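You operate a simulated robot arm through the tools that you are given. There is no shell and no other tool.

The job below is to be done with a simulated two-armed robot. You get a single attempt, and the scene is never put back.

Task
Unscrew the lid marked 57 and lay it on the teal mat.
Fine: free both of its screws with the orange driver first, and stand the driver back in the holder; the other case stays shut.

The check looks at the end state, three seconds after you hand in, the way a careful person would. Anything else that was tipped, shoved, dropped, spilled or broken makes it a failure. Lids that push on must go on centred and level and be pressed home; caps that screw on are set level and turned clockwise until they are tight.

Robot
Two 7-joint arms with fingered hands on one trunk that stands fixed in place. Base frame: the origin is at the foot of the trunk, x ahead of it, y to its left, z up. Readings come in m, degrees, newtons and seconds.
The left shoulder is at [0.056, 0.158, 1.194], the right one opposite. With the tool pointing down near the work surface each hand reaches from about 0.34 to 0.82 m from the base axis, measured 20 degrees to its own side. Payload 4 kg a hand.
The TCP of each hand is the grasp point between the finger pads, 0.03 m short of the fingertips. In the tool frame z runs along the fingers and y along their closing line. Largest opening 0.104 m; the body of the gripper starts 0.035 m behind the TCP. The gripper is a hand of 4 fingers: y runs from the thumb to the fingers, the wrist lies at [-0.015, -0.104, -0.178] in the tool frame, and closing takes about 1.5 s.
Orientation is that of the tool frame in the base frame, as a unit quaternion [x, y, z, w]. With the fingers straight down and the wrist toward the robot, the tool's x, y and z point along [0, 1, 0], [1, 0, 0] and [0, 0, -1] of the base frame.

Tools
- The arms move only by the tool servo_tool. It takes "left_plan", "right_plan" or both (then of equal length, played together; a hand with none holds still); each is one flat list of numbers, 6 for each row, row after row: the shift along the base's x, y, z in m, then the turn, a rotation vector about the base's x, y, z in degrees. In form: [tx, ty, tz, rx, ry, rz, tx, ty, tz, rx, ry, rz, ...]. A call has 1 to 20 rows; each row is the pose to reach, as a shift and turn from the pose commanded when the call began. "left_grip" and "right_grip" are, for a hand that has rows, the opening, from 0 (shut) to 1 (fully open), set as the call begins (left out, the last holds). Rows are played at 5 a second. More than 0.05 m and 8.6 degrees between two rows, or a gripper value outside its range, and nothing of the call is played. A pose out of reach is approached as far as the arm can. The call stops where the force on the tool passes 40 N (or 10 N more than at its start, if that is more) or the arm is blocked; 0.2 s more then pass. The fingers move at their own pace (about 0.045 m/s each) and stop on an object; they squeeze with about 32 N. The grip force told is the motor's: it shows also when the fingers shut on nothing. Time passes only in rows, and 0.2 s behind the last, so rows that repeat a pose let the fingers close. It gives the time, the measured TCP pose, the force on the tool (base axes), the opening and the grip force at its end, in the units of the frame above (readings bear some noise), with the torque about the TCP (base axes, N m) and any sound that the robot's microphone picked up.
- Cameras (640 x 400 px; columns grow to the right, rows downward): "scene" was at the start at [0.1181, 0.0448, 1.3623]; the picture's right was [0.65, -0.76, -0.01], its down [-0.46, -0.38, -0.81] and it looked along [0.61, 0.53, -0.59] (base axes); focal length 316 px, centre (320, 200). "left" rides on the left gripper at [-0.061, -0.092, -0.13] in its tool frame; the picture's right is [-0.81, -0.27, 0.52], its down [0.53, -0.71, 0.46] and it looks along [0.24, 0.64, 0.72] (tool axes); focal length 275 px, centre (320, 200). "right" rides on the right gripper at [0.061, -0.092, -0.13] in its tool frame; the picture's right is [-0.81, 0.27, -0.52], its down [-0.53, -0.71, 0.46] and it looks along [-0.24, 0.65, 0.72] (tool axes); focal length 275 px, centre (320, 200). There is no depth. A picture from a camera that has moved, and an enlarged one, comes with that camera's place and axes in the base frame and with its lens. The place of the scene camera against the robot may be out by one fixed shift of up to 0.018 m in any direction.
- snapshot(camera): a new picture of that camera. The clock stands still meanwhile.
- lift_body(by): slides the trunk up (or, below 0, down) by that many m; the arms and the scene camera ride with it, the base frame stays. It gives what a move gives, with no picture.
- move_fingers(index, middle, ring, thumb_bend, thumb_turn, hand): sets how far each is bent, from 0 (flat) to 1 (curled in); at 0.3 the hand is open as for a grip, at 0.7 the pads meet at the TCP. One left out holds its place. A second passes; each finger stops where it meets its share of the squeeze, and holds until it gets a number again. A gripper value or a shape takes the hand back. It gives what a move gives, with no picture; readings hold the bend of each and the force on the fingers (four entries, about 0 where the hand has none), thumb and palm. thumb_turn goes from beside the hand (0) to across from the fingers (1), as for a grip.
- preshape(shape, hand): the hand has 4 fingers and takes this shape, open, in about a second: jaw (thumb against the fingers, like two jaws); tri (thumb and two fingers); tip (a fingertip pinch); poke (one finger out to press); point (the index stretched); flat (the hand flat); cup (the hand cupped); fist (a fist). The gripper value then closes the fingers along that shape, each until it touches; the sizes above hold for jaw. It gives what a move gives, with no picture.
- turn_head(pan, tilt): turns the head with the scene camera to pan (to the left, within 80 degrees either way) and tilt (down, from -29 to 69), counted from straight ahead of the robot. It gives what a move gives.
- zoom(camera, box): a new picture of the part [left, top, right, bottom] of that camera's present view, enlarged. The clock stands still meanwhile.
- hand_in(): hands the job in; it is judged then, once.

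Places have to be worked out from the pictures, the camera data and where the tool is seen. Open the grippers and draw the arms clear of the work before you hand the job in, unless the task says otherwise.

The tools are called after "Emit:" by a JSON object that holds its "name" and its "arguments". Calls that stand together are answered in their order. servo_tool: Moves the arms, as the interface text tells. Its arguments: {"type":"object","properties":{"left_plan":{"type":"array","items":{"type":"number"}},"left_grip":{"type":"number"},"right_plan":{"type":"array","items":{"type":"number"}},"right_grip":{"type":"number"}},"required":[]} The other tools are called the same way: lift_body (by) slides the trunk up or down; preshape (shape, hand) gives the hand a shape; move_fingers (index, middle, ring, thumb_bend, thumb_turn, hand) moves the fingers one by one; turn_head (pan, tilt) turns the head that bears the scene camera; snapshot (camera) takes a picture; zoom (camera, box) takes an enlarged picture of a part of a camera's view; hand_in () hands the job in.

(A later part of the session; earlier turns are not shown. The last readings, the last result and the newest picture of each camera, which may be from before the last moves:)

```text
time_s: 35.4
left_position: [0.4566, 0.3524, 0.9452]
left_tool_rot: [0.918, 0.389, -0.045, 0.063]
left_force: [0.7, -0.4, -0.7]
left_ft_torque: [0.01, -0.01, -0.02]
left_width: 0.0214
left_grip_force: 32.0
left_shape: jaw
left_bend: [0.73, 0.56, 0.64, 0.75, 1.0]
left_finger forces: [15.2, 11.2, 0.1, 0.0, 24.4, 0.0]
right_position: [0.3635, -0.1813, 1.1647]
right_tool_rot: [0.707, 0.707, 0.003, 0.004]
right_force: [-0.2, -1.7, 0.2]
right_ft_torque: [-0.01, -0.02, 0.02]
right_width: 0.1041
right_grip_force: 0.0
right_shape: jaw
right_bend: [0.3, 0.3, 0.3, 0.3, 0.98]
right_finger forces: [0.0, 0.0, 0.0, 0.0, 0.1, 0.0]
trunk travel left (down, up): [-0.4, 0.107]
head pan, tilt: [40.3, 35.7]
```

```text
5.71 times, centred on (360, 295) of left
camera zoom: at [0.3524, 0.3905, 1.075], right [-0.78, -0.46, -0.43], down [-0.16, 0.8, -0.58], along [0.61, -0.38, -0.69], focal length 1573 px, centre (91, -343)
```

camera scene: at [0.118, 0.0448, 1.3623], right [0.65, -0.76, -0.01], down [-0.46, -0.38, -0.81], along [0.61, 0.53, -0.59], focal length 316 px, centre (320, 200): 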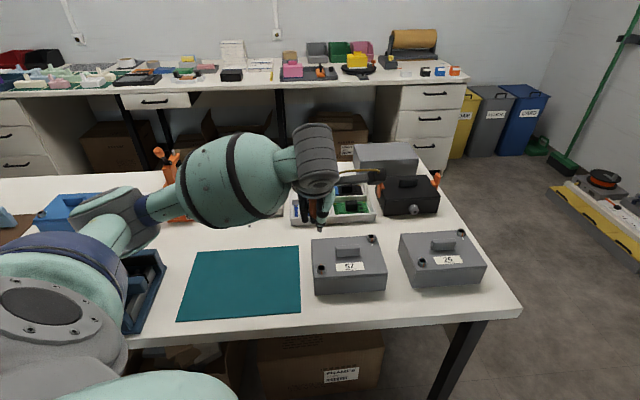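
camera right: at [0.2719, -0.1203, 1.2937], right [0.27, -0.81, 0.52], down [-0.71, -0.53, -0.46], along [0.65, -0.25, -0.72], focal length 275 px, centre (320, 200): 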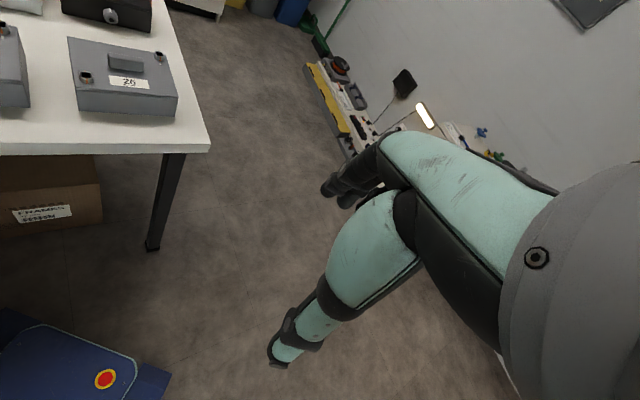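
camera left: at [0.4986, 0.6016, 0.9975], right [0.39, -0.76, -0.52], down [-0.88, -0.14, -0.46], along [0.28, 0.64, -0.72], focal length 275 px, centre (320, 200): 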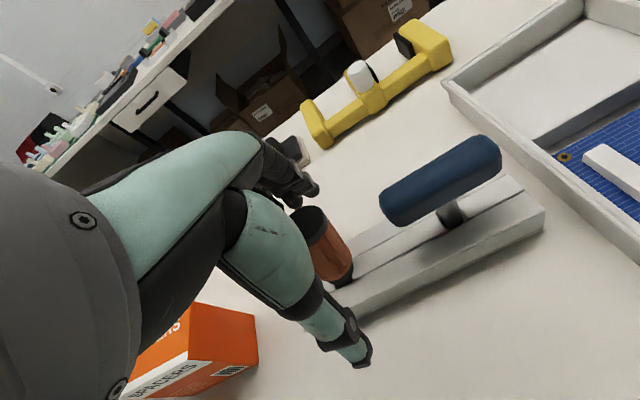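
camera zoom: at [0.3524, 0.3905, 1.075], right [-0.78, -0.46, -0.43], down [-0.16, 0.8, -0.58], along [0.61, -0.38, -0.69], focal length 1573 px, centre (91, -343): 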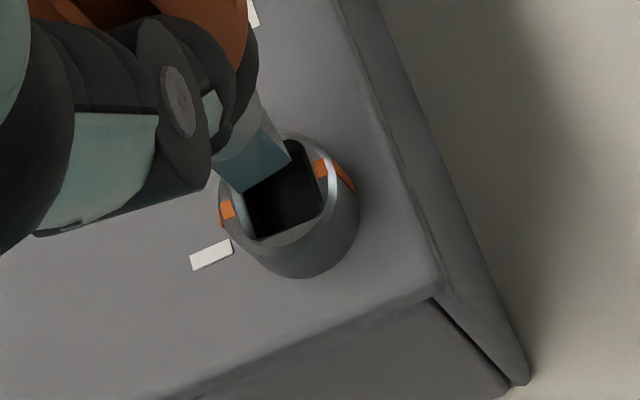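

Bit and hole are nearly in line; the tip seems ~1.4 cm above the rim and ~1.5 mm short toward the robot. I correct by (+1, +1) mm, lower 1 cm and look again.

Emit:
{"name": "servo_tool", "arguments": {"left_plan": [0.001, 0.001, -0.004, 0, 0, 0, 0.001, 0.001, -0.009, 0, 0, 0, 0.001, 0.001, -0.009, 0, 0, 0]}}

Emit:
{"name": "zoom", "arguments": {"camera": "scene", "box": [308, 240, 338, 278]}}

Emit:
{"name": "zoom", "arguments": {"camera": "left", "box": [330, 265, 380, 310]}}

```text
time_s: 36.2
left_position: [0.458, 0.3529, 0.9359]
left_tool_rot: [0.918, 0.389, -0.044, 0.064]
left_force: [0.3, 0.0, -0.2]
left_ft_torque: [-0.02, 0.0, 0.0]
left_width: 0.0215
left_grip_force: 31.8
left_shape: jaw
left_bend: [0.73, 0.56, 0.64, 0.75, 1.0]
left_finger forces: [15.3, 11.2, 0.1, 0.0, 24.5, 0.0]
right_position: [0.3645, -0.1817, 1.1641]
right_tool_rot: [0.707, 0.708, 0.003, 0.004]
right_force: [0.4, -0.5, -0.2]
right_ft_torque: [-0.02, 0.04, 0.01]
right_width: 0.1039
right_grip_force: 0.0
right_shape: jaw
right_bend: [0.3, 0.3, 0.3, 0.3, 0.98]
right_finger forces: [0.1, 0.0, 0.1, 0.0, 0.0, 0.0]
trunk travel left (down, up): [-0.4, 0.107]
head pan, tilt: [40.3, 35.7]
```

```text
10.53 times, centred on (323, 259) of scene
camera zoom: at [0.1181, 0.0447, 1.3623], right [0.65, -0.76, -0.01], down [-0.46, -0.38, -0.81], along [0.61, 0.53, -0.59], focal length 3330 px, centre (288, -421)
```

zoom: 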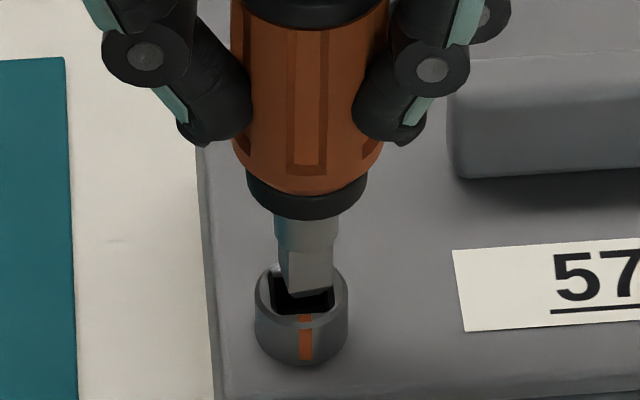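

```text
8.89 times, centred on (355, 288) of left
camera zoom: at [0.3541, 0.3912, 1.0662], right [-0.78, -0.46, -0.43], down [-0.16, 0.8, -0.58], along [0.61, -0.38, -0.69], focal length 2447 px, centre (9, -578)
```

zoom: 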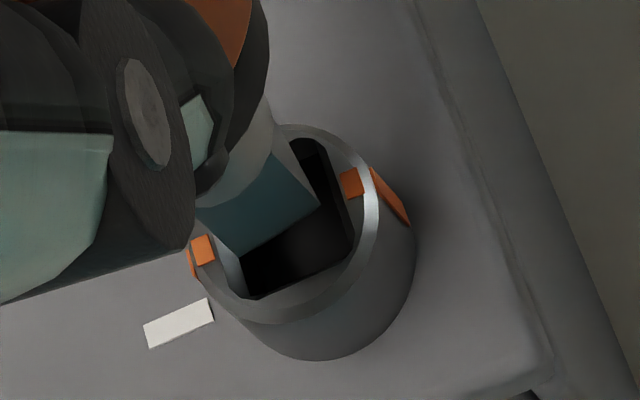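

Views agree the bit is over the hole within ~1 mm; the bit's square is turned about 10° from the hole's. I rotate −9° and lower 4 mm more, then check.

Emit:
{"name": "servo_tool", "arguments": {"left_plan": [0, 0.0003, 0, 0, 0, -4.5, 0, 0.0005, -0.002, 0, 0, -9, 0, 0.0005, -0.004, 0, 0, -9, 0, 0.0005, -0.004, 0, 0, -9]}}

Emit:
{"name": "zoom", "arguments": {"camera": "scene", "box": [308, 240, 338, 278]}}

Emit:
{"name": "zoom", "arguments": {"camera": "left", "box": [330, 265, 380, 310]}}

```text
time_s: 37.2
left_position: [0.4588, 0.3547, 0.9327]
left_tool_rot: [0.946, 0.316, -0.048, 0.06]
left_force: [-0.7, 0.5, -0.5]
left_ft_torque: [-0.01, -0.02, -0.02]
left_width: 0.0215
left_grip_force: 31.6
left_shape: jaw
left_bend: [0.73, 0.56, 0.64, 0.75, 1.0]
left_finger forces: [15.2, 11.1, 0.1, 0.1, 24.5, 0.0]
right_position: [0.365, -0.1831, 1.1637]
right_tool_rot: [0.708, 0.706, 0.003, 0.004]
right_force: [-0.4, -0.1, 0.0]
right_ft_torque: [-0.01, 0.0, 0.0]
right_width: 0.1042
right_grip_force: 0.0
right_shape: jaw
right_bend: [0.3, 0.3, 0.3, 0.3, 0.98]
right_finger forces: [0.0, 0.0, 0.0, 0.0, 0.0, 0.0]
trunk travel left (down, up): [-0.4, 0.107]
head pan, tilt: [40.3, 35.7]
```

```text
10.53 times, centred on (323, 259) of scene
camera zoom: at [0.1183, 0.0448, 1.3623], right [0.65, -0.76, -0.01], down [-0.46, -0.38, -0.81], along [0.61, 0.53, -0.59], focal length 3330 px, centre (288, -421)
```

zoom: 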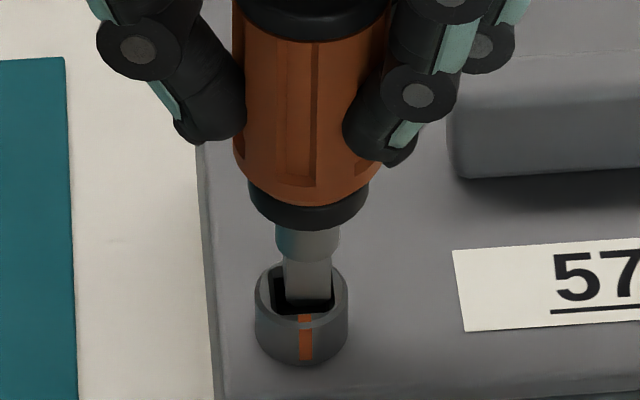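

```text
8.89 times, centred on (355, 288) of left
camera zoom: at [0.3625, 0.4081, 1.0626], right [-0.84, -0.34, -0.43], down [-0.03, 0.81, -0.58], along [0.54, -0.47, -0.69], focal length 2447 px, centre (9, -578)
```

zoom: 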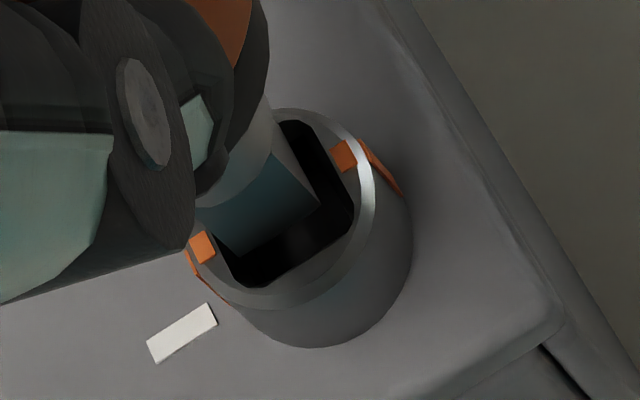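

Bit and hole edges are now parallel and the tip is ~2 mm above the rim, about 0.8 mm to the right. I shift (−0.8, +0.4) mm and insert slowly, watching the force.

Emit:
{"name": "servo_tool", "arguments": {"left_plan": [-0.0008, 0.0004, -0.001, 0, 0, 0, -0.0008, 0.0004, -0.003, 0, 0, 0, -0.0008, 0.0004, -0.005, 0, 0, 0, -0.0008, 0.0004, -0.007, 0, 0, 0, -0.0008, 0.0004, -0.007, 0, 0, 0]}}

Emit:
{"name": "zoom", "arguments": {"camera": "scene", "box": [308, 240, 338, 278]}}

Emit:
{"name": "zoom", "arguments": {"camera": "left", "box": [330, 265, 380, 310]}}

```text
time_s: 38.4
left_position: [0.4576, 0.3534, 0.9253]
left_tool_rot: [0.945, 0.317, -0.048, 0.061]
left_force: [-0.7, 0.5, 3.1]
left_ft_torque: [-0.01, -0.03, 0.03]
left_width: 0.0215
left_grip_force: 32.4
left_shape: jaw
left_bend: [0.73, 0.56, 0.64, 0.76, 1.0]
left_finger forces: [15.6, 11.5, 0.0, 0.0, 25.3, 0.0]
right_position: [0.3656, -0.182, 1.1647]
right_tool_rot: [0.707, 0.707, 0.003, 0.005]
right_force: [0.0, 0.6, 0.3]
right_ft_torque: [-0.01, 0.03, 0.03]
right_width: 0.104
right_grip_force: 0.0
right_shape: jaw
right_bend: [0.3, 0.3, 0.3, 0.3, 0.98]
right_finger forces: [0.1, 0.1, 0.0, 0.0, 0.1, 0.1]
trunk travel left (down, up): [-0.4, 0.107]
head pan, tilt: [40.3, 35.7]
```

```text
10.53 times, centred on (323, 259) of scene
camera zoom: at [0.1178, 0.0444, 1.3624], right [0.65, -0.76, -0.01], down [-0.46, -0.38, -0.81], along [0.61, 0.53, -0.59], focal length 3330 px, centre (288, -421)
```

zoom: 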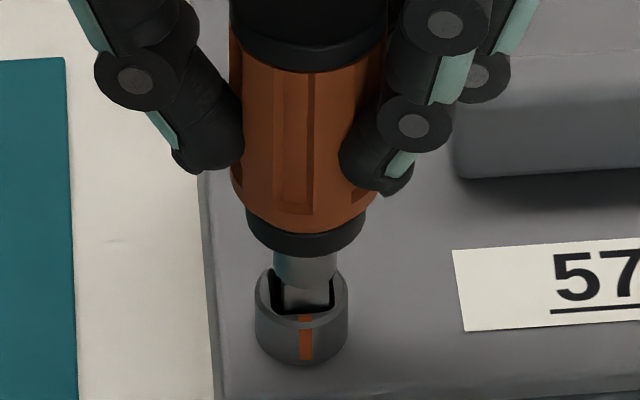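

```text
8.89 times, centred on (355, 288) of left
camera zoom: at [0.3608, 0.4078, 1.0558], right [-0.84, -0.34, -0.43], down [-0.03, 0.81, -0.58], along [0.54, -0.47, -0.69], focal length 2447 px, centre (9, -578)
```

zoom: 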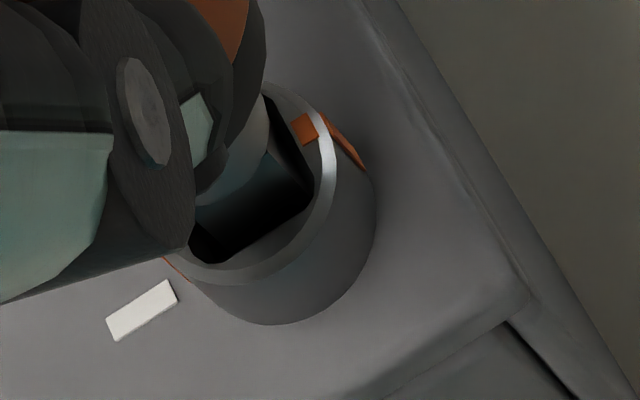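

The bit has entered the hole (3 N upward force). I press in a further few millimetres to seat it.

Emit:
{"name": "servo_tool", "arguments": {"left_plan": [0, 0, -0.0015, 0, 0, 0, 0, 0, -0.003, 0, 0, 0, 0, 0, -0.0045, 0, 0, 0, 0, 0, -0.0045, 0, 0, 0]}}

Emit:
{"name": "zoom", "arguments": {"camera": "scene", "box": [308, 240, 338, 278]}}

Emit:
{"name": "zoom", "arguments": {"camera": "left", "box": [330, 265, 380, 310]}}

```text
time_s: 39.4
left_position: [0.4564, 0.3544, 0.9238]
left_tool_rot: [0.946, 0.316, -0.047, 0.061]
left_force: [0.4, -0.5, 26.7]
left_ft_torque: [-0.16, -0.08, -0.01]
left_width: 0.0232
left_grip_force: 32.1
left_shape: jaw
left_bend: [0.73, 0.55, 0.64, 0.76, 1.0]
left_finger forces: [18.2, 13.2, 0.0, 0.0, 29.3, 0.0]
right_position: [0.3623, -0.1831, 1.1641]
right_tool_rot: [0.707, 0.707, 0.004, 0.004]
right_force: [-0.4, -0.2, -0.1]
right_ft_torque: [0.02, -0.01, 0.02]
right_width: 0.1041
right_grip_force: 0.0
right_shape: jaw
right_bend: [0.3, 0.3, 0.3, 0.3, 0.98]
right_finger forces: [0.1, 0.0, 0.0, 0.0, 0.0, 0.1]
trunk travel left (down, up): [-0.4, 0.107]
head pan, tilt: [40.3, 35.7]
```

```text
10.53 times, centred on (323, 259) of scene
camera zoom: at [0.1153, 0.0428, 1.3628], right [0.65, -0.76, -0.01], down [-0.45, -0.38, -0.81], along [0.61, 0.53, -0.59], focal length 3330 px, centre (288, -421)
```

zoom: 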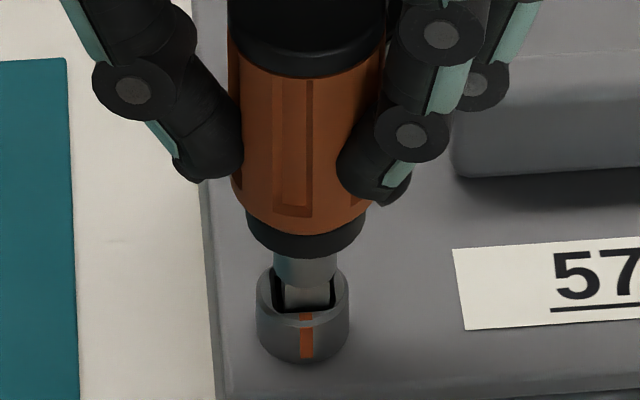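

```text
8.89 times, centred on (355, 288) of left
camera zoom: at [0.3588, 0.4076, 1.0536], right [-0.84, -0.34, -0.43], down [-0.03, 0.81, -0.58], along [0.55, -0.47, -0.69], focal length 2447 px, centre (9, -578)
```

zoom: 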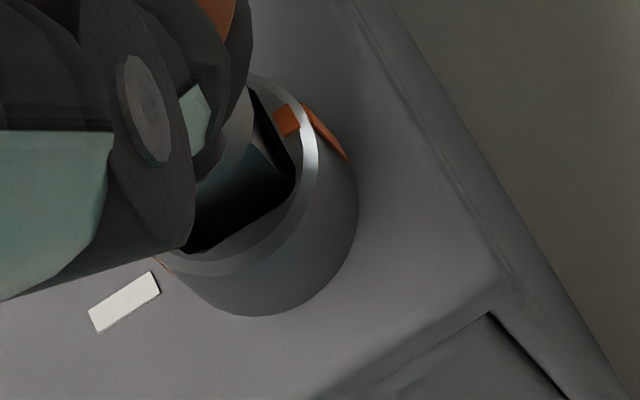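

The bit bottoms in the hole (27 N). I ease off ~1.5 mm and turn counter-clockwise by 32°, moving the TCP on the small arc about the screw axis, to test whether the screw follows.

Emit:
{"name": "servo_tool", "arguments": {"left_plan": [0, 0, 0.0015, 0, 0, 0, -0.0002, -0.0006, 0.0015, 0, 0, 8, -0.0003, -0.0012, 0.0015, 0, 0, 16, -0.0003, -0.0019, 0.0015, 0, 0, 24, -0.0002, -0.0025, 0.0015, 0, 0, 32, -0.0002, -0.0025, 0.0015, 0, 0, 32]}}

Emit:
{"name": "zoom", "arguments": {"camera": "scene", "box": [308, 240, 338, 278]}}

Emit:
{"name": "zoom", "arguments": {"camera": "left", "box": [330, 265, 380, 310]}}

```text
time_s: 40.8
left_position: [0.4572, 0.35, 0.9232]
left_tool_rot: [0.822, 0.565, -0.027, 0.072]
left_force: [-1.5, -1.8, 25.1]
left_ft_torque: [-0.09, -0.1, -0.04]
left_width: 0.0232
left_grip_force: 31.7
left_shape: jaw
left_bend: [0.73, 0.55, 0.64, 0.76, 1.0]
left_finger forces: [18.0, 13.2, 0.0, 0.0, 30.0, 0.1]
right_position: [0.3635, -0.1824, 1.1657]
right_tool_rot: [0.708, 0.707, 0.004, 0.004]
right_force: [0.3, 0.1, 0.2]
right_ft_torque: [0.0, -0.01, 0.03]
right_width: 0.104
right_grip_force: 0.1
right_shape: jaw
right_bend: [0.3, 0.3, 0.3, 0.3, 0.98]
right_finger forces: [0.0, 0.1, 0.0, 0.0, 0.0, 0.0]
trunk travel left (down, up): [-0.4, 0.107]
head pan, tilt: [40.3, 35.7]
```

```text
10.53 times, centred on (323, 259) of scene
camera zoom: at [0.1154, 0.0429, 1.3627], right [0.65, -0.76, -0.01], down [-0.45, -0.38, -0.81], along [0.61, 0.53, -0.59], focal length 3330 px, centre (288, -421)
```

zoom: 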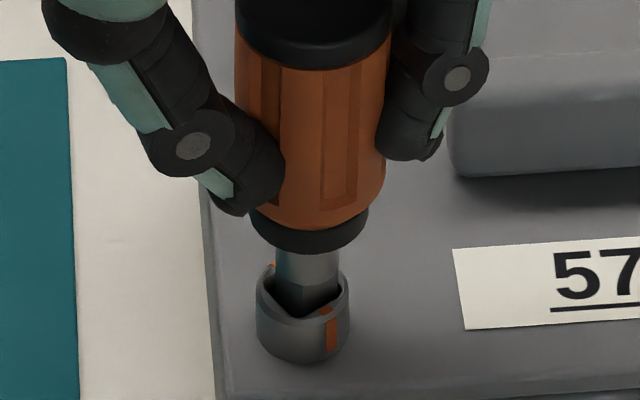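

```text
8.89 times, centred on (355, 288) of left
camera zoom: at [0.3458, 0.3442, 1.0536], right [-0.53, -0.73, -0.43], down [-0.46, 0.67, -0.58], along [0.71, -0.11, -0.69], focal length 2447 px, centre (9, -578)
```

zoom: 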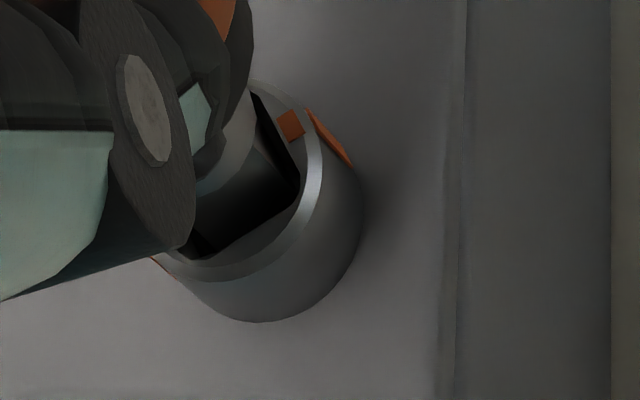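

The screw follows the driver — its orange stripe has turned about 30° counter-clockwise with little torque. I continue another 64° with slightly less down-force.

Emit:
{"name": "servo_tool", "arguments": {"left_plan": [0.0002, -0.0006, 0.001, 0, 0, 8, 0.0004, -0.0012, 0.001, 0, 0, 16, 0.0008, -0.0017, 0.001, 0, 0, 24, 0.0012, -0.0023, 0.001, 0, 0, 32, 0.0016, -0.0027, 0.001, 0, 0, 40, 0.0022, -0.003, 0.001, 0, 0, 48, 0.0027, -0.0033, 0.001, 0, 0, 56, 0.0033, -0.0035, 0.001, 0, 0, 64, 0.0033, -0.0035, 0.001, 0, 0, 64]}}

Emit:
{"name": "zoom", "arguments": {"camera": "scene", "box": [308, 240, 338, 278]}}

Emit:
{"name": "zoom", "arguments": {"camera": "left", "box": [330, 265, 380, 310]}}

```text
time_s: 42.8
left_position: [0.4606, 0.3482, 0.9243]
left_tool_rot: [0.398, 0.914, 0.014, 0.078]
left_force: [1.4, -1.3, 15.5]
left_ft_torque: [0.06, -0.21, -0.06]
left_width: 0.0234
left_grip_force: 32.1
left_shape: jaw
left_bend: [0.73, 0.55, 0.64, 0.76, 1.0]
left_finger forces: [17.2, 13.2, 0.0, 0.0, 26.8, 0.0]
right_position: [0.3645, -0.1829, 1.1652]
right_tool_rot: [0.707, 0.707, 0.003, 0.005]
right_force: [-0.1, -0.2, -0.3]
right_ft_torque: [-0.01, 0.0, 0.0]
right_width: 0.104
right_grip_force: 0.0
right_shape: jaw
right_bend: [0.3, 0.3, 0.3, 0.3, 0.98]
right_finger forces: [0.0, 0.0, 0.0, 0.0, 0.0, 0.0]
trunk travel left (down, up): [-0.4, 0.107]
head pan, tilt: [40.3, 35.7]
```

```text
10.53 times, centred on (323, 259) of scene
camera zoom: at [0.1166, 0.0438, 1.3625], right [0.65, -0.76, -0.01], down [-0.45, -0.38, -0.81], along [0.61, 0.53, -0.59], focal length 3330 px, centre (288, -421)
```

zoom: 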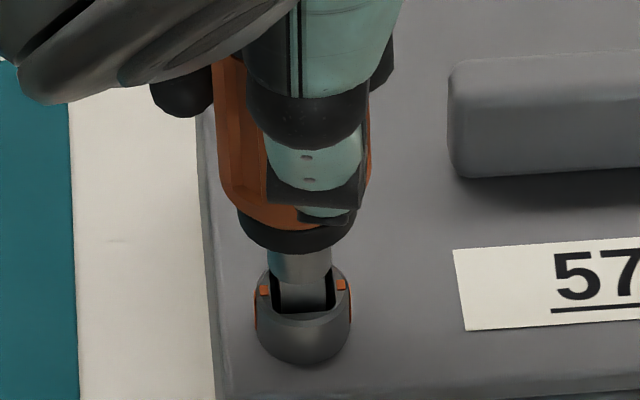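

```text
8.89 times, centred on (355, 288) of left
camera zoom: at [0.4152, 0.2439, 1.0544], right [0.43, -0.8, -0.43], down [-0.81, -0.12, -0.58], along [0.41, 0.59, -0.69], focal length 2447 px, centre (9, -578)
```

zoom: 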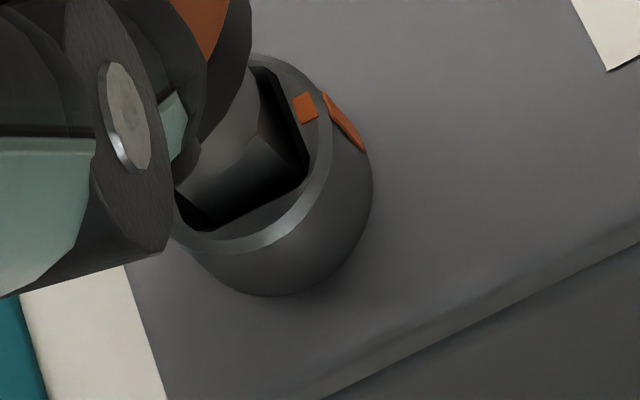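

The screw has now turned 90° (orange marks at its sides) with the driver following. No click yet, so I keep turning another 64° to see whether it frees further.

Emit:
{"name": "servo_tool", "arguments": {"left_plan": [0.0006, -0.0001, 0.0, 0, 0, 8, 0.0013, -0.0001, 0.0, 0, 0, 16, 0.0019, 0, 0.0, 0, 0, 24, 0.0026, 0.0001, 0.0, 0, 0, 32, 0.0032, 0.0004, 0.0, 0, 0, 40, 0.0037, 0.0007, 0.0, 0, 0, 48, 0.0042, 0.0011, 0.0, 0, 0, 56, 0.0046, 0.0015, 0.0, 0, 0, 64, 0.0046, 0.0015, 0.0, 0, 0, 64]}}

Emit:
{"name": "zoom", "arguments": {"camera": "scene", "box": [308, 240, 338, 278]}}

Emit:
{"name": "zoom", "arguments": {"camera": "left", "box": [330, 265, 380, 310]}}

Emit:
{"name": "snapshot", "arguments": {"camera": "scene"}}

```text
time_s: 44.8
left_position: [0.4649, 0.35, 0.9225]
left_tool_rot: [-0.148, 0.986, 0.052, 0.058]
left_force: [9.9, 7.1, 14.8]
left_ft_torque: [0.43, -0.37, -0.36]
left_width: 0.0211
left_grip_force: 31.3
left_shape: jaw
left_bend: [0.74, 0.53, 0.58, 0.77, 1.0]
left_finger forces: [28.2, 13.7, 4.9, 0.0, 30.3, 0.0]
right_position: [0.3654, -0.1816, 1.165]
right_tool_rot: [0.707, 0.707, 0.003, 0.004]
right_force: [0.3, 0.1, -0.1]
right_ft_torque: [0.01, 0.02, -0.02]
right_width: 0.1041
right_grip_force: 0.0
right_shape: jaw
right_bend: [0.3, 0.3, 0.3, 0.3, 0.98]
right_finger forces: [0.0, 0.0, 0.0, 0.1, 0.0, 0.1]
trunk travel left (down, up): [-0.4, 0.107]
head pan, tilt: [40.3, 35.7]
```

```text
10.53 times, centred on (323, 259) of scene
camera zoom: at [0.118, 0.0448, 1.3623], right [0.65, -0.76, -0.01], down [-0.46, -0.38, -0.81], along [0.61, 0.53, -0.59], focal length 3330 px, centre (288, -421)
```

zoom: 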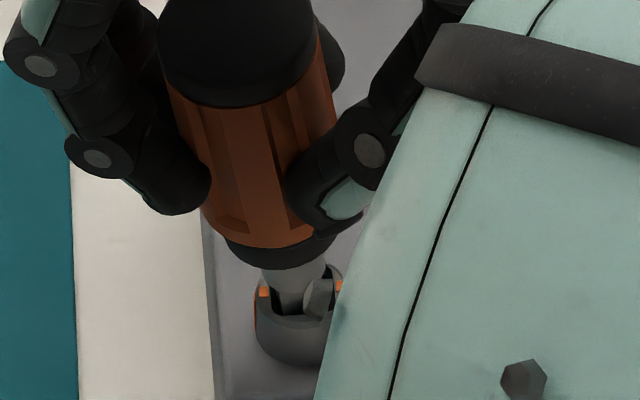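

```text
8.89 times, centred on (355, 288) of left
camera zoom: at [0.5375, 0.2634, 1.0525], right [0.9, 0.03, -0.43], down [-0.25, -0.78, -0.58], along [-0.35, 0.63, -0.69], focal length 2447 px, centre (9, -578)
```

zoom: 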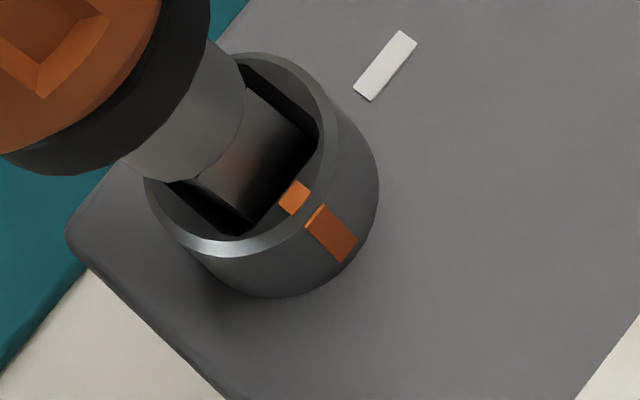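

```text
taken
camera scene: at [0.118, 0.0448, 1.3623], right [0.65, -0.76, -0.01], down [-0.46, -0.38, -0.81], along [0.61, 0.53, -0.59], focal length 316 px, centre (320, 200)
```

scene: 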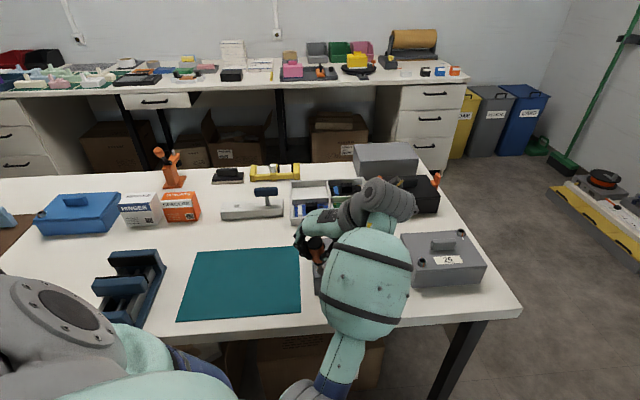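

The screw has stopped hard at 90° (torque rises to 0.36 N·m and the driver slips in the hand), so it is a quarter-turn fastener and is now free. I back off 16° to relieve the load, then lift the bit straight out.

Emit:
{"name": "servo_tool", "arguments": {"left_plan": [-0.0004, -0.0004, 0, 0, 0, -8, -0.0009, -0.0008, 0, 0, 0, -16, -0.0009, -0.0008, 0.005, 0, 0, -16, -0.0009, -0.0008, 0.012, 0, 0, -16, -0.0009, -0.0008, 0.025, 0, 0, -16, -0.0009, -0.0008, 0.045, 0, 0, -16, -0.0009, -0.0008, 0.065, 0, 0, -16, -0.0009, -0.0008, 0.065, 0, 0, -16]}}

Emit:
{"name": "snapshot", "arguments": {"camera": "left"}}

Emit:
{"name": "zoom", "arguments": {"camera": "scene", "box": [290, 200, 370, 280]}}

```text
time_s: 46.6
left_position: [0.4631, 0.3484, 0.9875]
left_tool_rot: [-0.009, 0.997, 0.043, 0.064]
left_force: [0.0, 0.1, -0.4]
left_ft_torque: [-0.01, 0.01, 0.02]
left_width: 0.0204
left_grip_force: 31.7
left_shape: jaw
left_bend: [0.74, 0.53, 0.62, 0.76, 1.0]
left_finger forces: [24.5, 13.0, 7.6, 0.0, 29.0, 0.0]
right_position: [0.3645, -0.1808, 1.1646]
right_tool_rot: [0.707, 0.707, 0.003, 0.004]
right_force: [-0.5, -0.2, -0.4]
right_ft_torque: [-0.04, -0.03, 0.0]
right_width: 0.1042
right_grip_force: 0.0
right_shape: jaw
right_bend: [0.3, 0.3, 0.3, 0.3, 0.98]
right_finger forces: [0.1, 0.0, 0.0, 0.1, 0.0, 0.1]
trunk travel left (down, up): [-0.4, 0.107]
head pan, tilt: [40.3, 35.7]
```

```text
taken
camera left: at [0.5095, 0.2444, 1.1178], right [0.88, -0.22, -0.43], down [-0.45, -0.68, -0.58], along [-0.16, 0.7, -0.69], focal length 275 px, centre (320, 200)
```

left: 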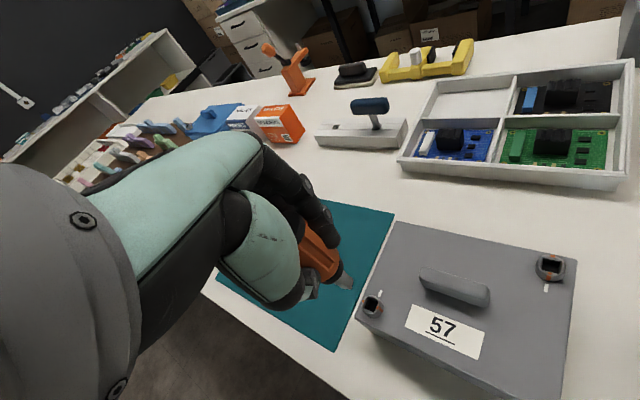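

```text
5.00 times, centred on (330, 240) of scene
camera zoom: at [0.1185, 0.0449, 1.3623], right [0.65, -0.76, -0.01], down [-0.46, -0.38, -0.81], along [0.61, 0.53, -0.59], focal length 1582 px, centre (270, 0)
```

zoom: 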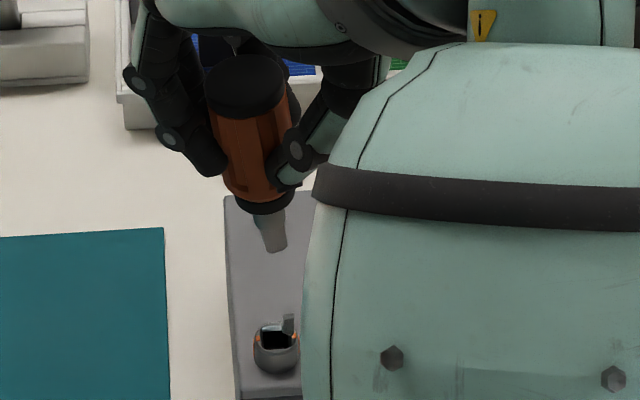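

Screw 1 is freed and the driver is clear of it. I turn the hand back to ψ≈−44° while moving above the second screw (≈0.604, 0.323), keeping the bit high, to re-inspect the driver's attitude.

Emit:
{"name": "servo_tool", "arguments": {"left_plan": [0, 0, 0.02, 0, 0, -8, 0.005, 0, 0.025, 0, 0, -16, 0.012, -0.001, 0.025, 0, 0, -24, 0.02, -0.002, 0.025, 0, 0, -32, 0.028, -0.004, 0.025, 0, 0, -40, 0.036, -0.006, 0.025, 0, 0, -48, 0.046, -0.008, 0.025, 0, 0, -56, 0.056, -0.01, 0.025, 0, 0, -64, 0.066, -0.012, 0.025, 0, 0, -72, 0.076, -0.014, 0.025, 0, 0, -80, 0.086, -0.016, 0.025, 0, 0, -88, 0.096, -0.018, 0.025, 0, 0, -96, 0.106, -0.02, 0.025, 0, 0, -104, 0.116, -0.022, 0.025, 0, 0, -112, 0.126, -0.023, 0.025, 0, 0, -120, 0.134, -0.023, 0.025, 0, 0, -128, 0.137, -0.023, 0.025, 0, 0, -135, 0.137, -0.023, 0.025, 0, 0, -135]}}

Emit:
{"name": "snapshot", "arguments": {"camera": "scene"}}

Emit:
{"name": "snapshot", "arguments": {"camera": "left"}}

```text
time_s: 50.4
left_position: [0.6007, 0.3276, 1.0134]
left_tool_rot: [0.918, 0.389, -0.044, 0.063]
left_force: [-0.3, -0.4, -0.3]
left_ft_torque: [-0.03, 0.01, 0.02]
left_width: 0.0209
left_grip_force: 31.7
left_shape: jaw
left_bend: [0.74, 0.53, 0.71, 0.76, 1.0]
left_finger forces: [25.2, 13.2, 8.5, 0.1, 27.9, 0.0]
right_position: [0.365, -0.1827, 1.1646]
right_tool_rot: [0.707, 0.707, 0.003, 0.004]
right_force: [-0.1, -0.4, 0.0]
right_ft_torque: [-0.01, 0.0, -0.02]
right_width: 0.1041
right_grip_force: 0.1
right_shape: jaw
right_bend: [0.3, 0.3, 0.3, 0.3, 0.98]
right_finger forces: [0.0, 0.0, 0.0, 0.0, 0.0, 0.0]
trunk travel left (down, up): [-0.4, 0.107]
head pan, tilt: [40.3, 35.7]
```

```text
taken
camera scene: at [0.1184, 0.0445, 1.3623], right [0.65, -0.76, -0.01], down [-0.46, -0.38, -0.81], along [0.61, 0.53, -0.59], focal length 316 px, centre (320, 200)
```

scene: 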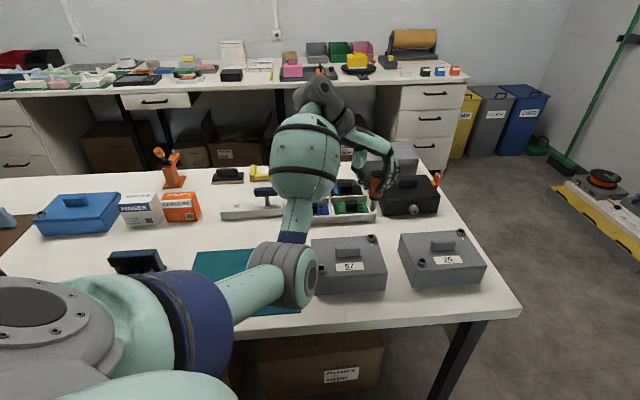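

```text
taken
camera left: at [0.4965, 0.3653, 1.1443], right [-0.78, -0.46, -0.43], down [-0.16, 0.8, -0.58], along [0.61, -0.38, -0.69], focal length 275 px, centre (320, 200)
```

left: 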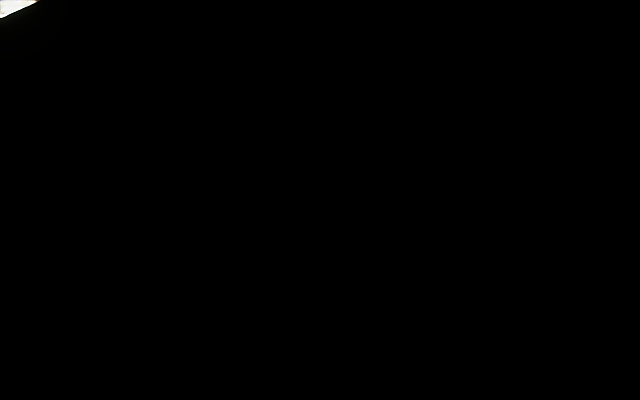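

The left camera is now blocked by the arm's own forearm because the elbow has folded differently. I zoom the scene camera on the hand to judge the situation.

Emit:
{"name": "zoom", "arguments": {"camera": "scene", "box": [330, 130, 430, 230]}}

Emit:
{"name": "zoom", "arguments": {"camera": "scene", "box": [180, 80, 420, 320]}}

Emit:
{"name": "snapshot", "arguments": {"camera": "right"}}

```text
4.00 times, centred on (380, 180) of scene
camera zoom: at [0.1184, 0.0445, 1.3623], right [0.65, -0.76, -0.01], down [-0.46, -0.38, -0.81], along [0.61, 0.53, -0.59], focal length 1266 px, centre (80, 280)
```

zoom: 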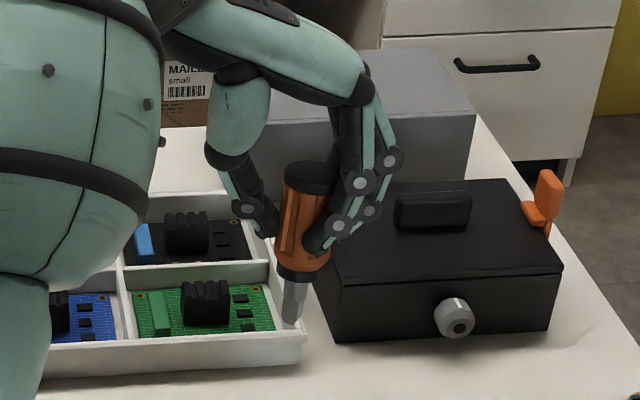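

```text
1.67 times, centred on (300, 200) of scene
camera zoom: at [0.1184, 0.0445, 1.3623], right [0.65, -0.76, -0.01], down [-0.46, -0.38, -0.81], along [0.61, 0.53, -0.59], focal length 527 px, centre (353, 200)
```

zoom: 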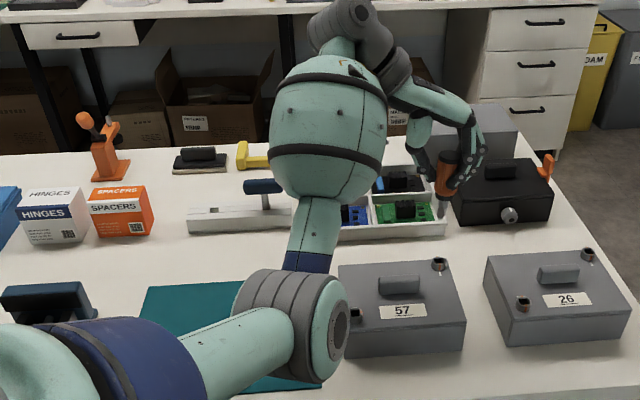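

```text
taken
camera right: at [0.2721, -0.1207, 1.2936], right [0.27, -0.81, 0.52], down [-0.71, -0.53, -0.46], along [0.65, -0.25, -0.72], focal length 275 px, centre (320, 200)
```

right: 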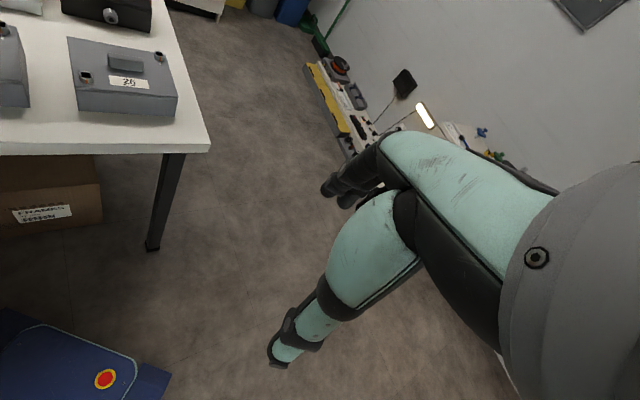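

The elbow has dropped low in front of the case, blocking the hand camera and risking contact on descent. I move the hand back over the mat's right side, higher, and swing it to ψ≈−108° to coax the elbow back outward.

Emit:
{"name": "servo_tool", "arguments": {"left_plan": [-0.015, 0.01, 0.02, 0, 0, 0, -0.035, 0.022, 0.045, 0, 0, -8, -0.055, 0.034, 0.06, 0, 0, -16, -0.075, 0.046, 0.06, 0, 0, -24, -0.095, 0.058, 0.06, 0, 0, -32, -0.115, 0.07, 0.06, 0, 0, -40, -0.135, 0.082, 0.06, 0, 0, -48, -0.15, 0.092, 0.06, 0, 0, -56, -0.15, 0.092, 0.06, 0, 0, -64, -0.15, 0.092, 0.06, 0, 0, -64]}}

Emit:
{"name": "snapshot", "arguments": {"camera": "scene"}}

Emit:
{"name": "snapshot", "arguments": {"camera": "left"}}

```text
time_s: 52.6
left_position: [0.4511, 0.4197, 1.0748]
left_tool_rot: [0.985, -0.157, -0.072, 0.032]
left_force: [0.0, 1.0, -0.7]
left_ft_torque: [0.02, 0.01, 0.02]
left_width: 0.0207
left_grip_force: 31.8
left_shape: jaw
left_bend: [0.74, 0.53, 0.71, 0.77, 1.0]
left_finger forces: [25.3, 13.3, 8.8, 0.1, 27.3, 0.0]
right_position: [0.363, -0.1823, 1.1644]
right_tool_rot: [0.708, 0.706, 0.003, 0.004]
right_force: [0.3, 0.1, -0.4]
right_ft_torque: [-0.03, -0.02, 0.03]
right_width: 0.1039
right_grip_force: 0.0
right_shape: jaw
right_bend: [0.3, 0.3, 0.3, 0.3, 0.98]
right_finger forces: [0.1, 0.0, 0.0, 0.0, 0.1, 0.0]
trunk travel left (down, up): [-0.4, 0.107]
head pan, tilt: [40.3, 35.7]
```

```text
taken
camera scene: at [0.1182, 0.0451, 1.3623], right [0.65, -0.76, -0.01], down [-0.46, -0.38, -0.81], along [0.61, 0.53, -0.59], focal length 316 px, centre (320, 200)
```

scene: 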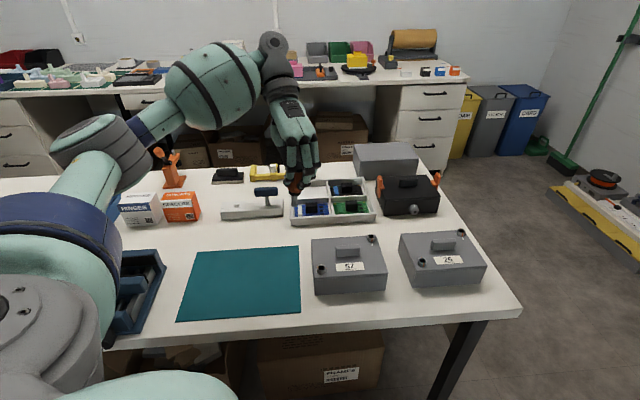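

```text
taken
camera left: at [0.4413, 0.5289, 1.2043], right [-0.76, 0.49, -0.43], down [0.65, 0.49, -0.58], along [-0.07, -0.72, -0.69], focal length 275 px, centre (320, 200)
```

left: 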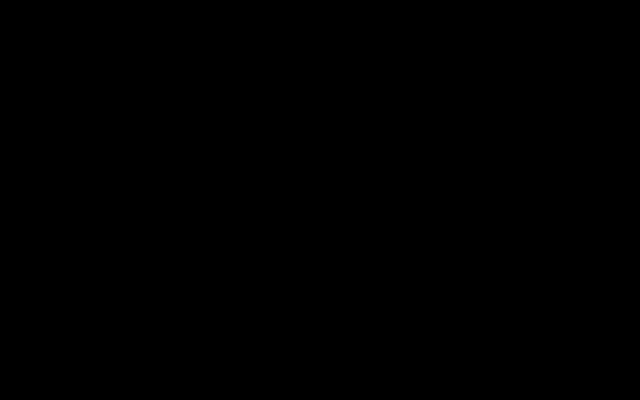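

The elbow is back out to the left, though the left camera is still dark. I rotate back to ψ≈−44° at this spot and check the view again.

Emit:
{"name": "servo_tool", "arguments": {"left_plan": [0, 0, 0, 0, 0, 8, 0, 0, 0, 0, 0, 16, 0, 0, 0, 0, 0, 24, 0, 0, 0, 0, 0, 32, 0, 0, 0, 0, 0, 40, 0, 0, 0, 0, 0, 48, 0, 0, 0, 0, 0, 56, 0, 0, 0, 0, 0, 64, 0, 0, 0, 0, 0, 64]}}

Emit:
{"name": "snapshot", "arguments": {"camera": "scene"}}

Emit:
{"name": "snapshot", "arguments": {"camera": "left"}}

```text
time_s: 54.6
left_position: [0.4531, 0.4191, 1.0729]
left_tool_rot: [0.917, 0.391, -0.045, 0.064]
left_force: [-0.3, -0.5, -0.6]
left_ft_torque: [-0.01, 0.02, 0.0]
left_width: 0.0205
left_grip_force: 31.7
left_shape: jaw
left_bend: [0.74, 0.53, 0.71, 0.77, 1.0]
left_finger forces: [25.4, 13.4, 9.0, 0.0, 27.0, 0.0]
right_position: [0.366, -0.1821, 1.1645]
right_tool_rot: [0.707, 0.707, 0.003, 0.005]
right_force: [0.2, -0.2, -0.4]
right_ft_torque: [0.02, 0.01, 0.03]
right_width: 0.1038
right_grip_force: 0.1
right_shape: jaw
right_bend: [0.3, 0.3, 0.3, 0.3, 0.98]
right_finger forces: [0.0, 0.0, 0.0, 0.1, 0.0, 0.1]
trunk travel left (down, up): [-0.4, 0.107]
head pan, tilt: [40.3, 35.7]
```

```text
taken
camera scene: at [0.1187, 0.045, 1.3622], right [0.65, -0.76, -0.01], down [-0.46, -0.38, -0.81], along [0.61, 0.53, -0.59], focal length 316 px, centre (320, 200)
```

scene: 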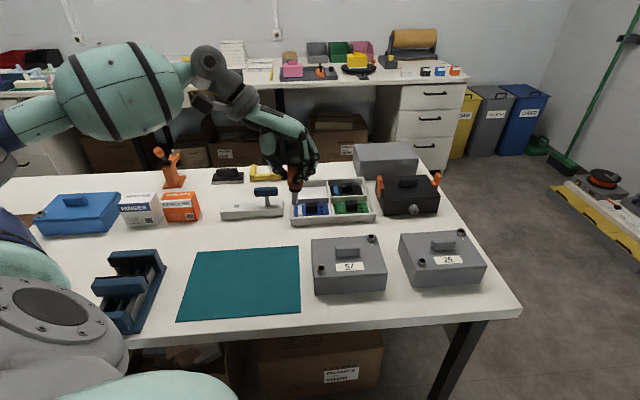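

```text
taken
camera left: at [0.3499, 0.4562, 1.2041], right [-0.77, -0.47, -0.43], down [-0.16, 0.8, -0.58], along [0.61, -0.38, -0.69], focal length 275 px, centre (320, 200)
```

left: 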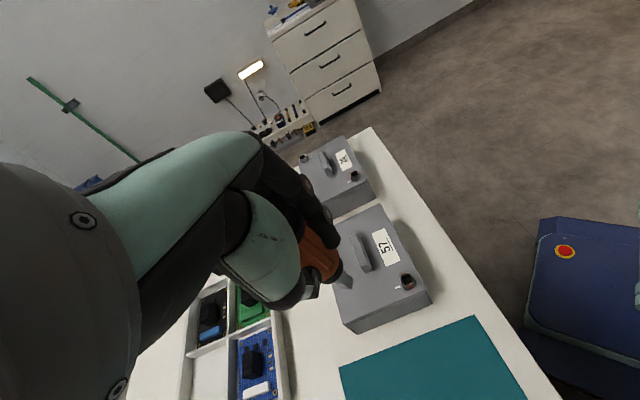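

The elbow is back to a natural posture and the left camera sees again. I move above the second screw and zoom in on the driver.

Emit:
{"name": "servo_tool", "arguments": {"left_plan": [0.03, -0.019, 0, 0, 0, 0, 0.06, -0.038, -0.01, 0, 0, 0, 0.09, -0.057, -0.03, 0, 0, 0, 0.12, -0.076, -0.05, 0, 0, 0, 0.145, -0.094, -0.06, 0, 0, 0, 0.145, -0.094, -0.06, 0, 0, 0]}}

Emit:
{"name": "zoom", "arguments": {"camera": "scene", "box": [350, 165, 405, 235]}}

Emit:
{"name": "zoom", "arguments": {"camera": "left", "box": [270, 200, 430, 320]}}

```text
time_s: 56.0
left_position: [0.5969, 0.3256, 1.0154]
left_tool_rot: [0.918, 0.389, -0.043, 0.064]
left_force: [-0.1, 1.3, -1.3]
left_ft_torque: [0.02, 0.0, -0.03]
left_width: 0.021
left_grip_force: 32.3
left_shape: jaw
left_bend: [0.74, 0.53, 0.71, 0.77, 1.0]
left_finger forces: [25.1, 13.4, 8.9, 0.0, 27.0, 0.1]
right_position: [0.364, -0.1809, 1.1647]
right_tool_rot: [0.706, 0.708, 0.003, 0.005]
right_force: [-0.4, 0.3, 0.0]
right_ft_torque: [0.0, -0.01, 0.01]
right_width: 0.1039
right_grip_force: 0.0
right_shape: jaw
right_bend: [0.3, 0.3, 0.3, 0.3, 0.98]
right_finger forces: [0.1, 0.0, 0.0, 0.0, 0.0, 0.1]
trunk travel left (down, up): [-0.4, 0.107]
head pan, tilt: [40.3, 35.7]
```

```text
5.71 times, centred on (378, 200) of scene
camera zoom: at [0.1173, 0.0452, 1.3624], right [0.65, -0.76, -0.01], down [-0.46, -0.38, -0.81], along [0.61, 0.53, -0.59], focal length 1808 px, centre (-9, 200)
```

zoom: 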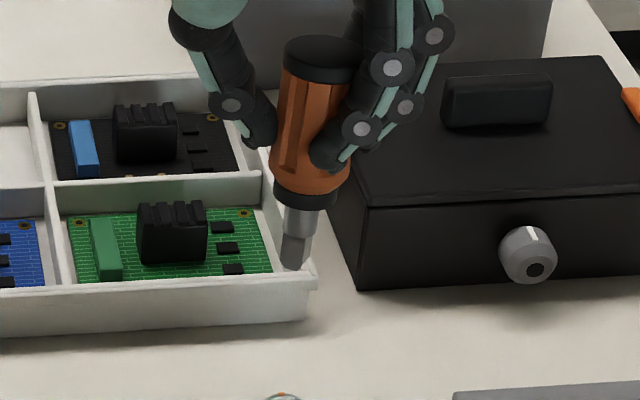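

```text
3.33 times, centred on (350, 260) of left
camera zoom: at [0.4921, 0.3633, 1.1447], right [-0.78, -0.46, -0.43], down [-0.16, 0.8, -0.58], along [0.61, -0.38, -0.69], focal length 918 px, centre (220, 0)
```

zoom: 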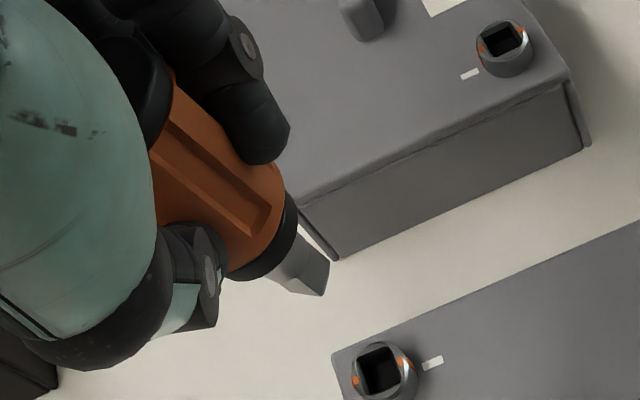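

The driver is within ~3° of vertical after its slip in the hand. I trim the tilt by (−0.75°, −2.8°), shift (+10, −2) mm and lower 6 cm to bring the tip near the second screw.

Emit:
{"name": "servo_tool", "arguments": {"left_plan": [0.003, 0, -0.015, -0.4, -1.4, 0, 0.007, -0.001, -0.035, -0.75, -2.8, 0, 0.01, -0.002, -0.055, -0.75, -2.8, 0, 0.01, -0.002, -0.065, -0.75, -2.8, 0, 0.01, -0.002, -0.065, -0.75, -2.8, 0]}}

Emit:
{"name": "zoom", "arguments": {"camera": "scene", "box": [350, 195, 395, 250]}}

Emit:
{"name": "zoom", "arguments": {"camera": "left", "box": [325, 255, 405, 325]}}

```text
time_s: 57.2
left_position: [0.607, 0.3236, 0.9467]
left_tool_rot: [0.918, 0.388, -0.025, 0.079]
left_force: [-0.1, 0.1, 0.2]
left_ft_torque: [0.0, 0.0, 0.0]
left_width: 0.0204
left_grip_force: 32.0
left_shape: jaw
left_bend: [0.74, 0.53, 0.71, 0.77, 1.0]
left_finger forces: [25.1, 13.4, 8.9, 0.0, 27.0, 0.1]
right_position: [0.3647, -0.1829, 1.1648]
right_tool_rot: [0.707, 0.707, 0.003, 0.005]
right_force: [0.0, 0.0, -0.9]
right_ft_torque: [0.02, -0.01, -0.01]
right_width: 0.1041
right_grip_force: 0.0
right_shape: jaw
right_bend: [0.3, 0.3, 0.3, 0.3, 0.98]
right_finger forces: [0.1, 0.1, 0.0, 0.1, 0.1, 0.1]
trunk travel left (down, up): [-0.4, 0.107]
head pan, tilt: [40.3, 35.7]
```

```text
7.27 times, centred on (372, 222) of scene
camera zoom: at [0.1181, 0.0447, 1.3623], right [0.65, -0.76, -0.01], down [-0.46, -0.38, -0.81], along [0.61, 0.53, -0.59], focal length 2301 px, centre (-62, 36)
```

zoom: 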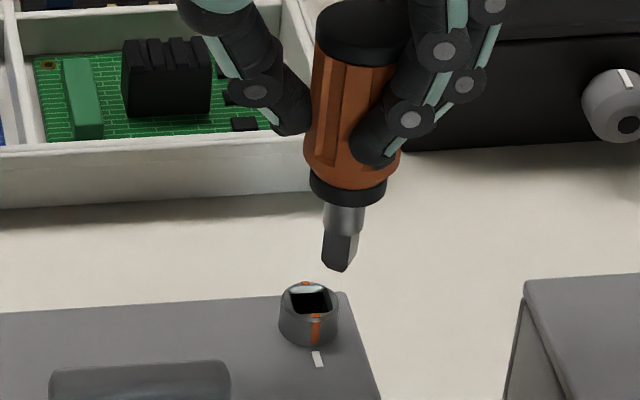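

```text
5.71 times, centred on (365, 290) of left
camera zoom: at [0.4969, 0.362, 1.0722], right [-0.75, -0.47, -0.46], down [-0.13, 0.79, -0.6], along [0.64, -0.39, -0.66], focal length 1573 px, centre (63, -314)
```

zoom: 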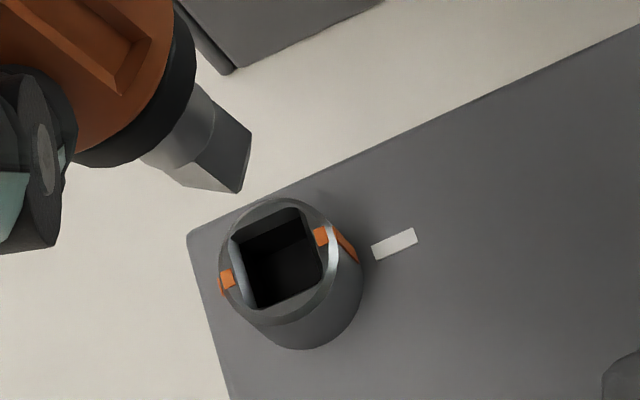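

The bit now shows a corner toward the cameras, so it turned in the hand during the slip. I zoom closely to measure its yaw.

Emit:
{"name": "zoom", "arguments": {"camera": "left", "box": [330, 258, 362, 286]}}

Emit:
{"name": "zoom", "arguments": {"camera": "scene", "box": [364, 218, 384, 246]}}

```text
14.29 times, centred on (346, 272) of left
camera zoom: at [0.4969, 0.362, 1.0722], right [-0.75, -0.47, -0.46], down [-0.13, 0.79, -0.6], along [0.64, -0.39, -0.66], focal length 3932 px, centre (-51, -829)
```

zoom: 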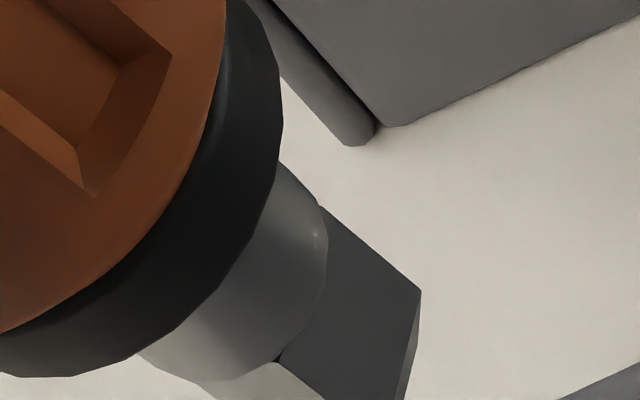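

```text
14.29 times, centred on (374, 232) of scene
camera zoom: at [0.1181, 0.0447, 1.3623], right [0.65, -0.76, -0.01], down [-0.46, -0.38, -0.81], along [0.61, 0.53, -0.59], focal length 4520 px, centre (-451, -257)
```

zoom: 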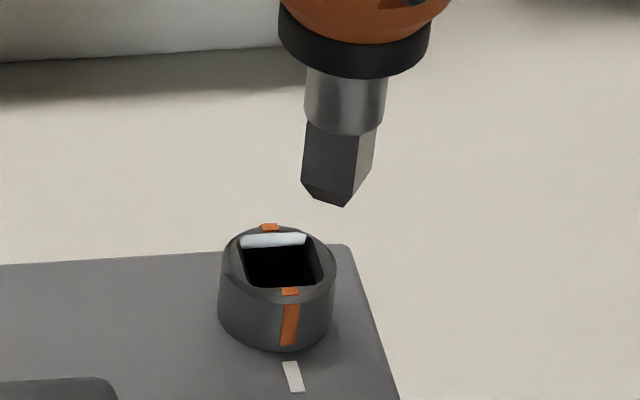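

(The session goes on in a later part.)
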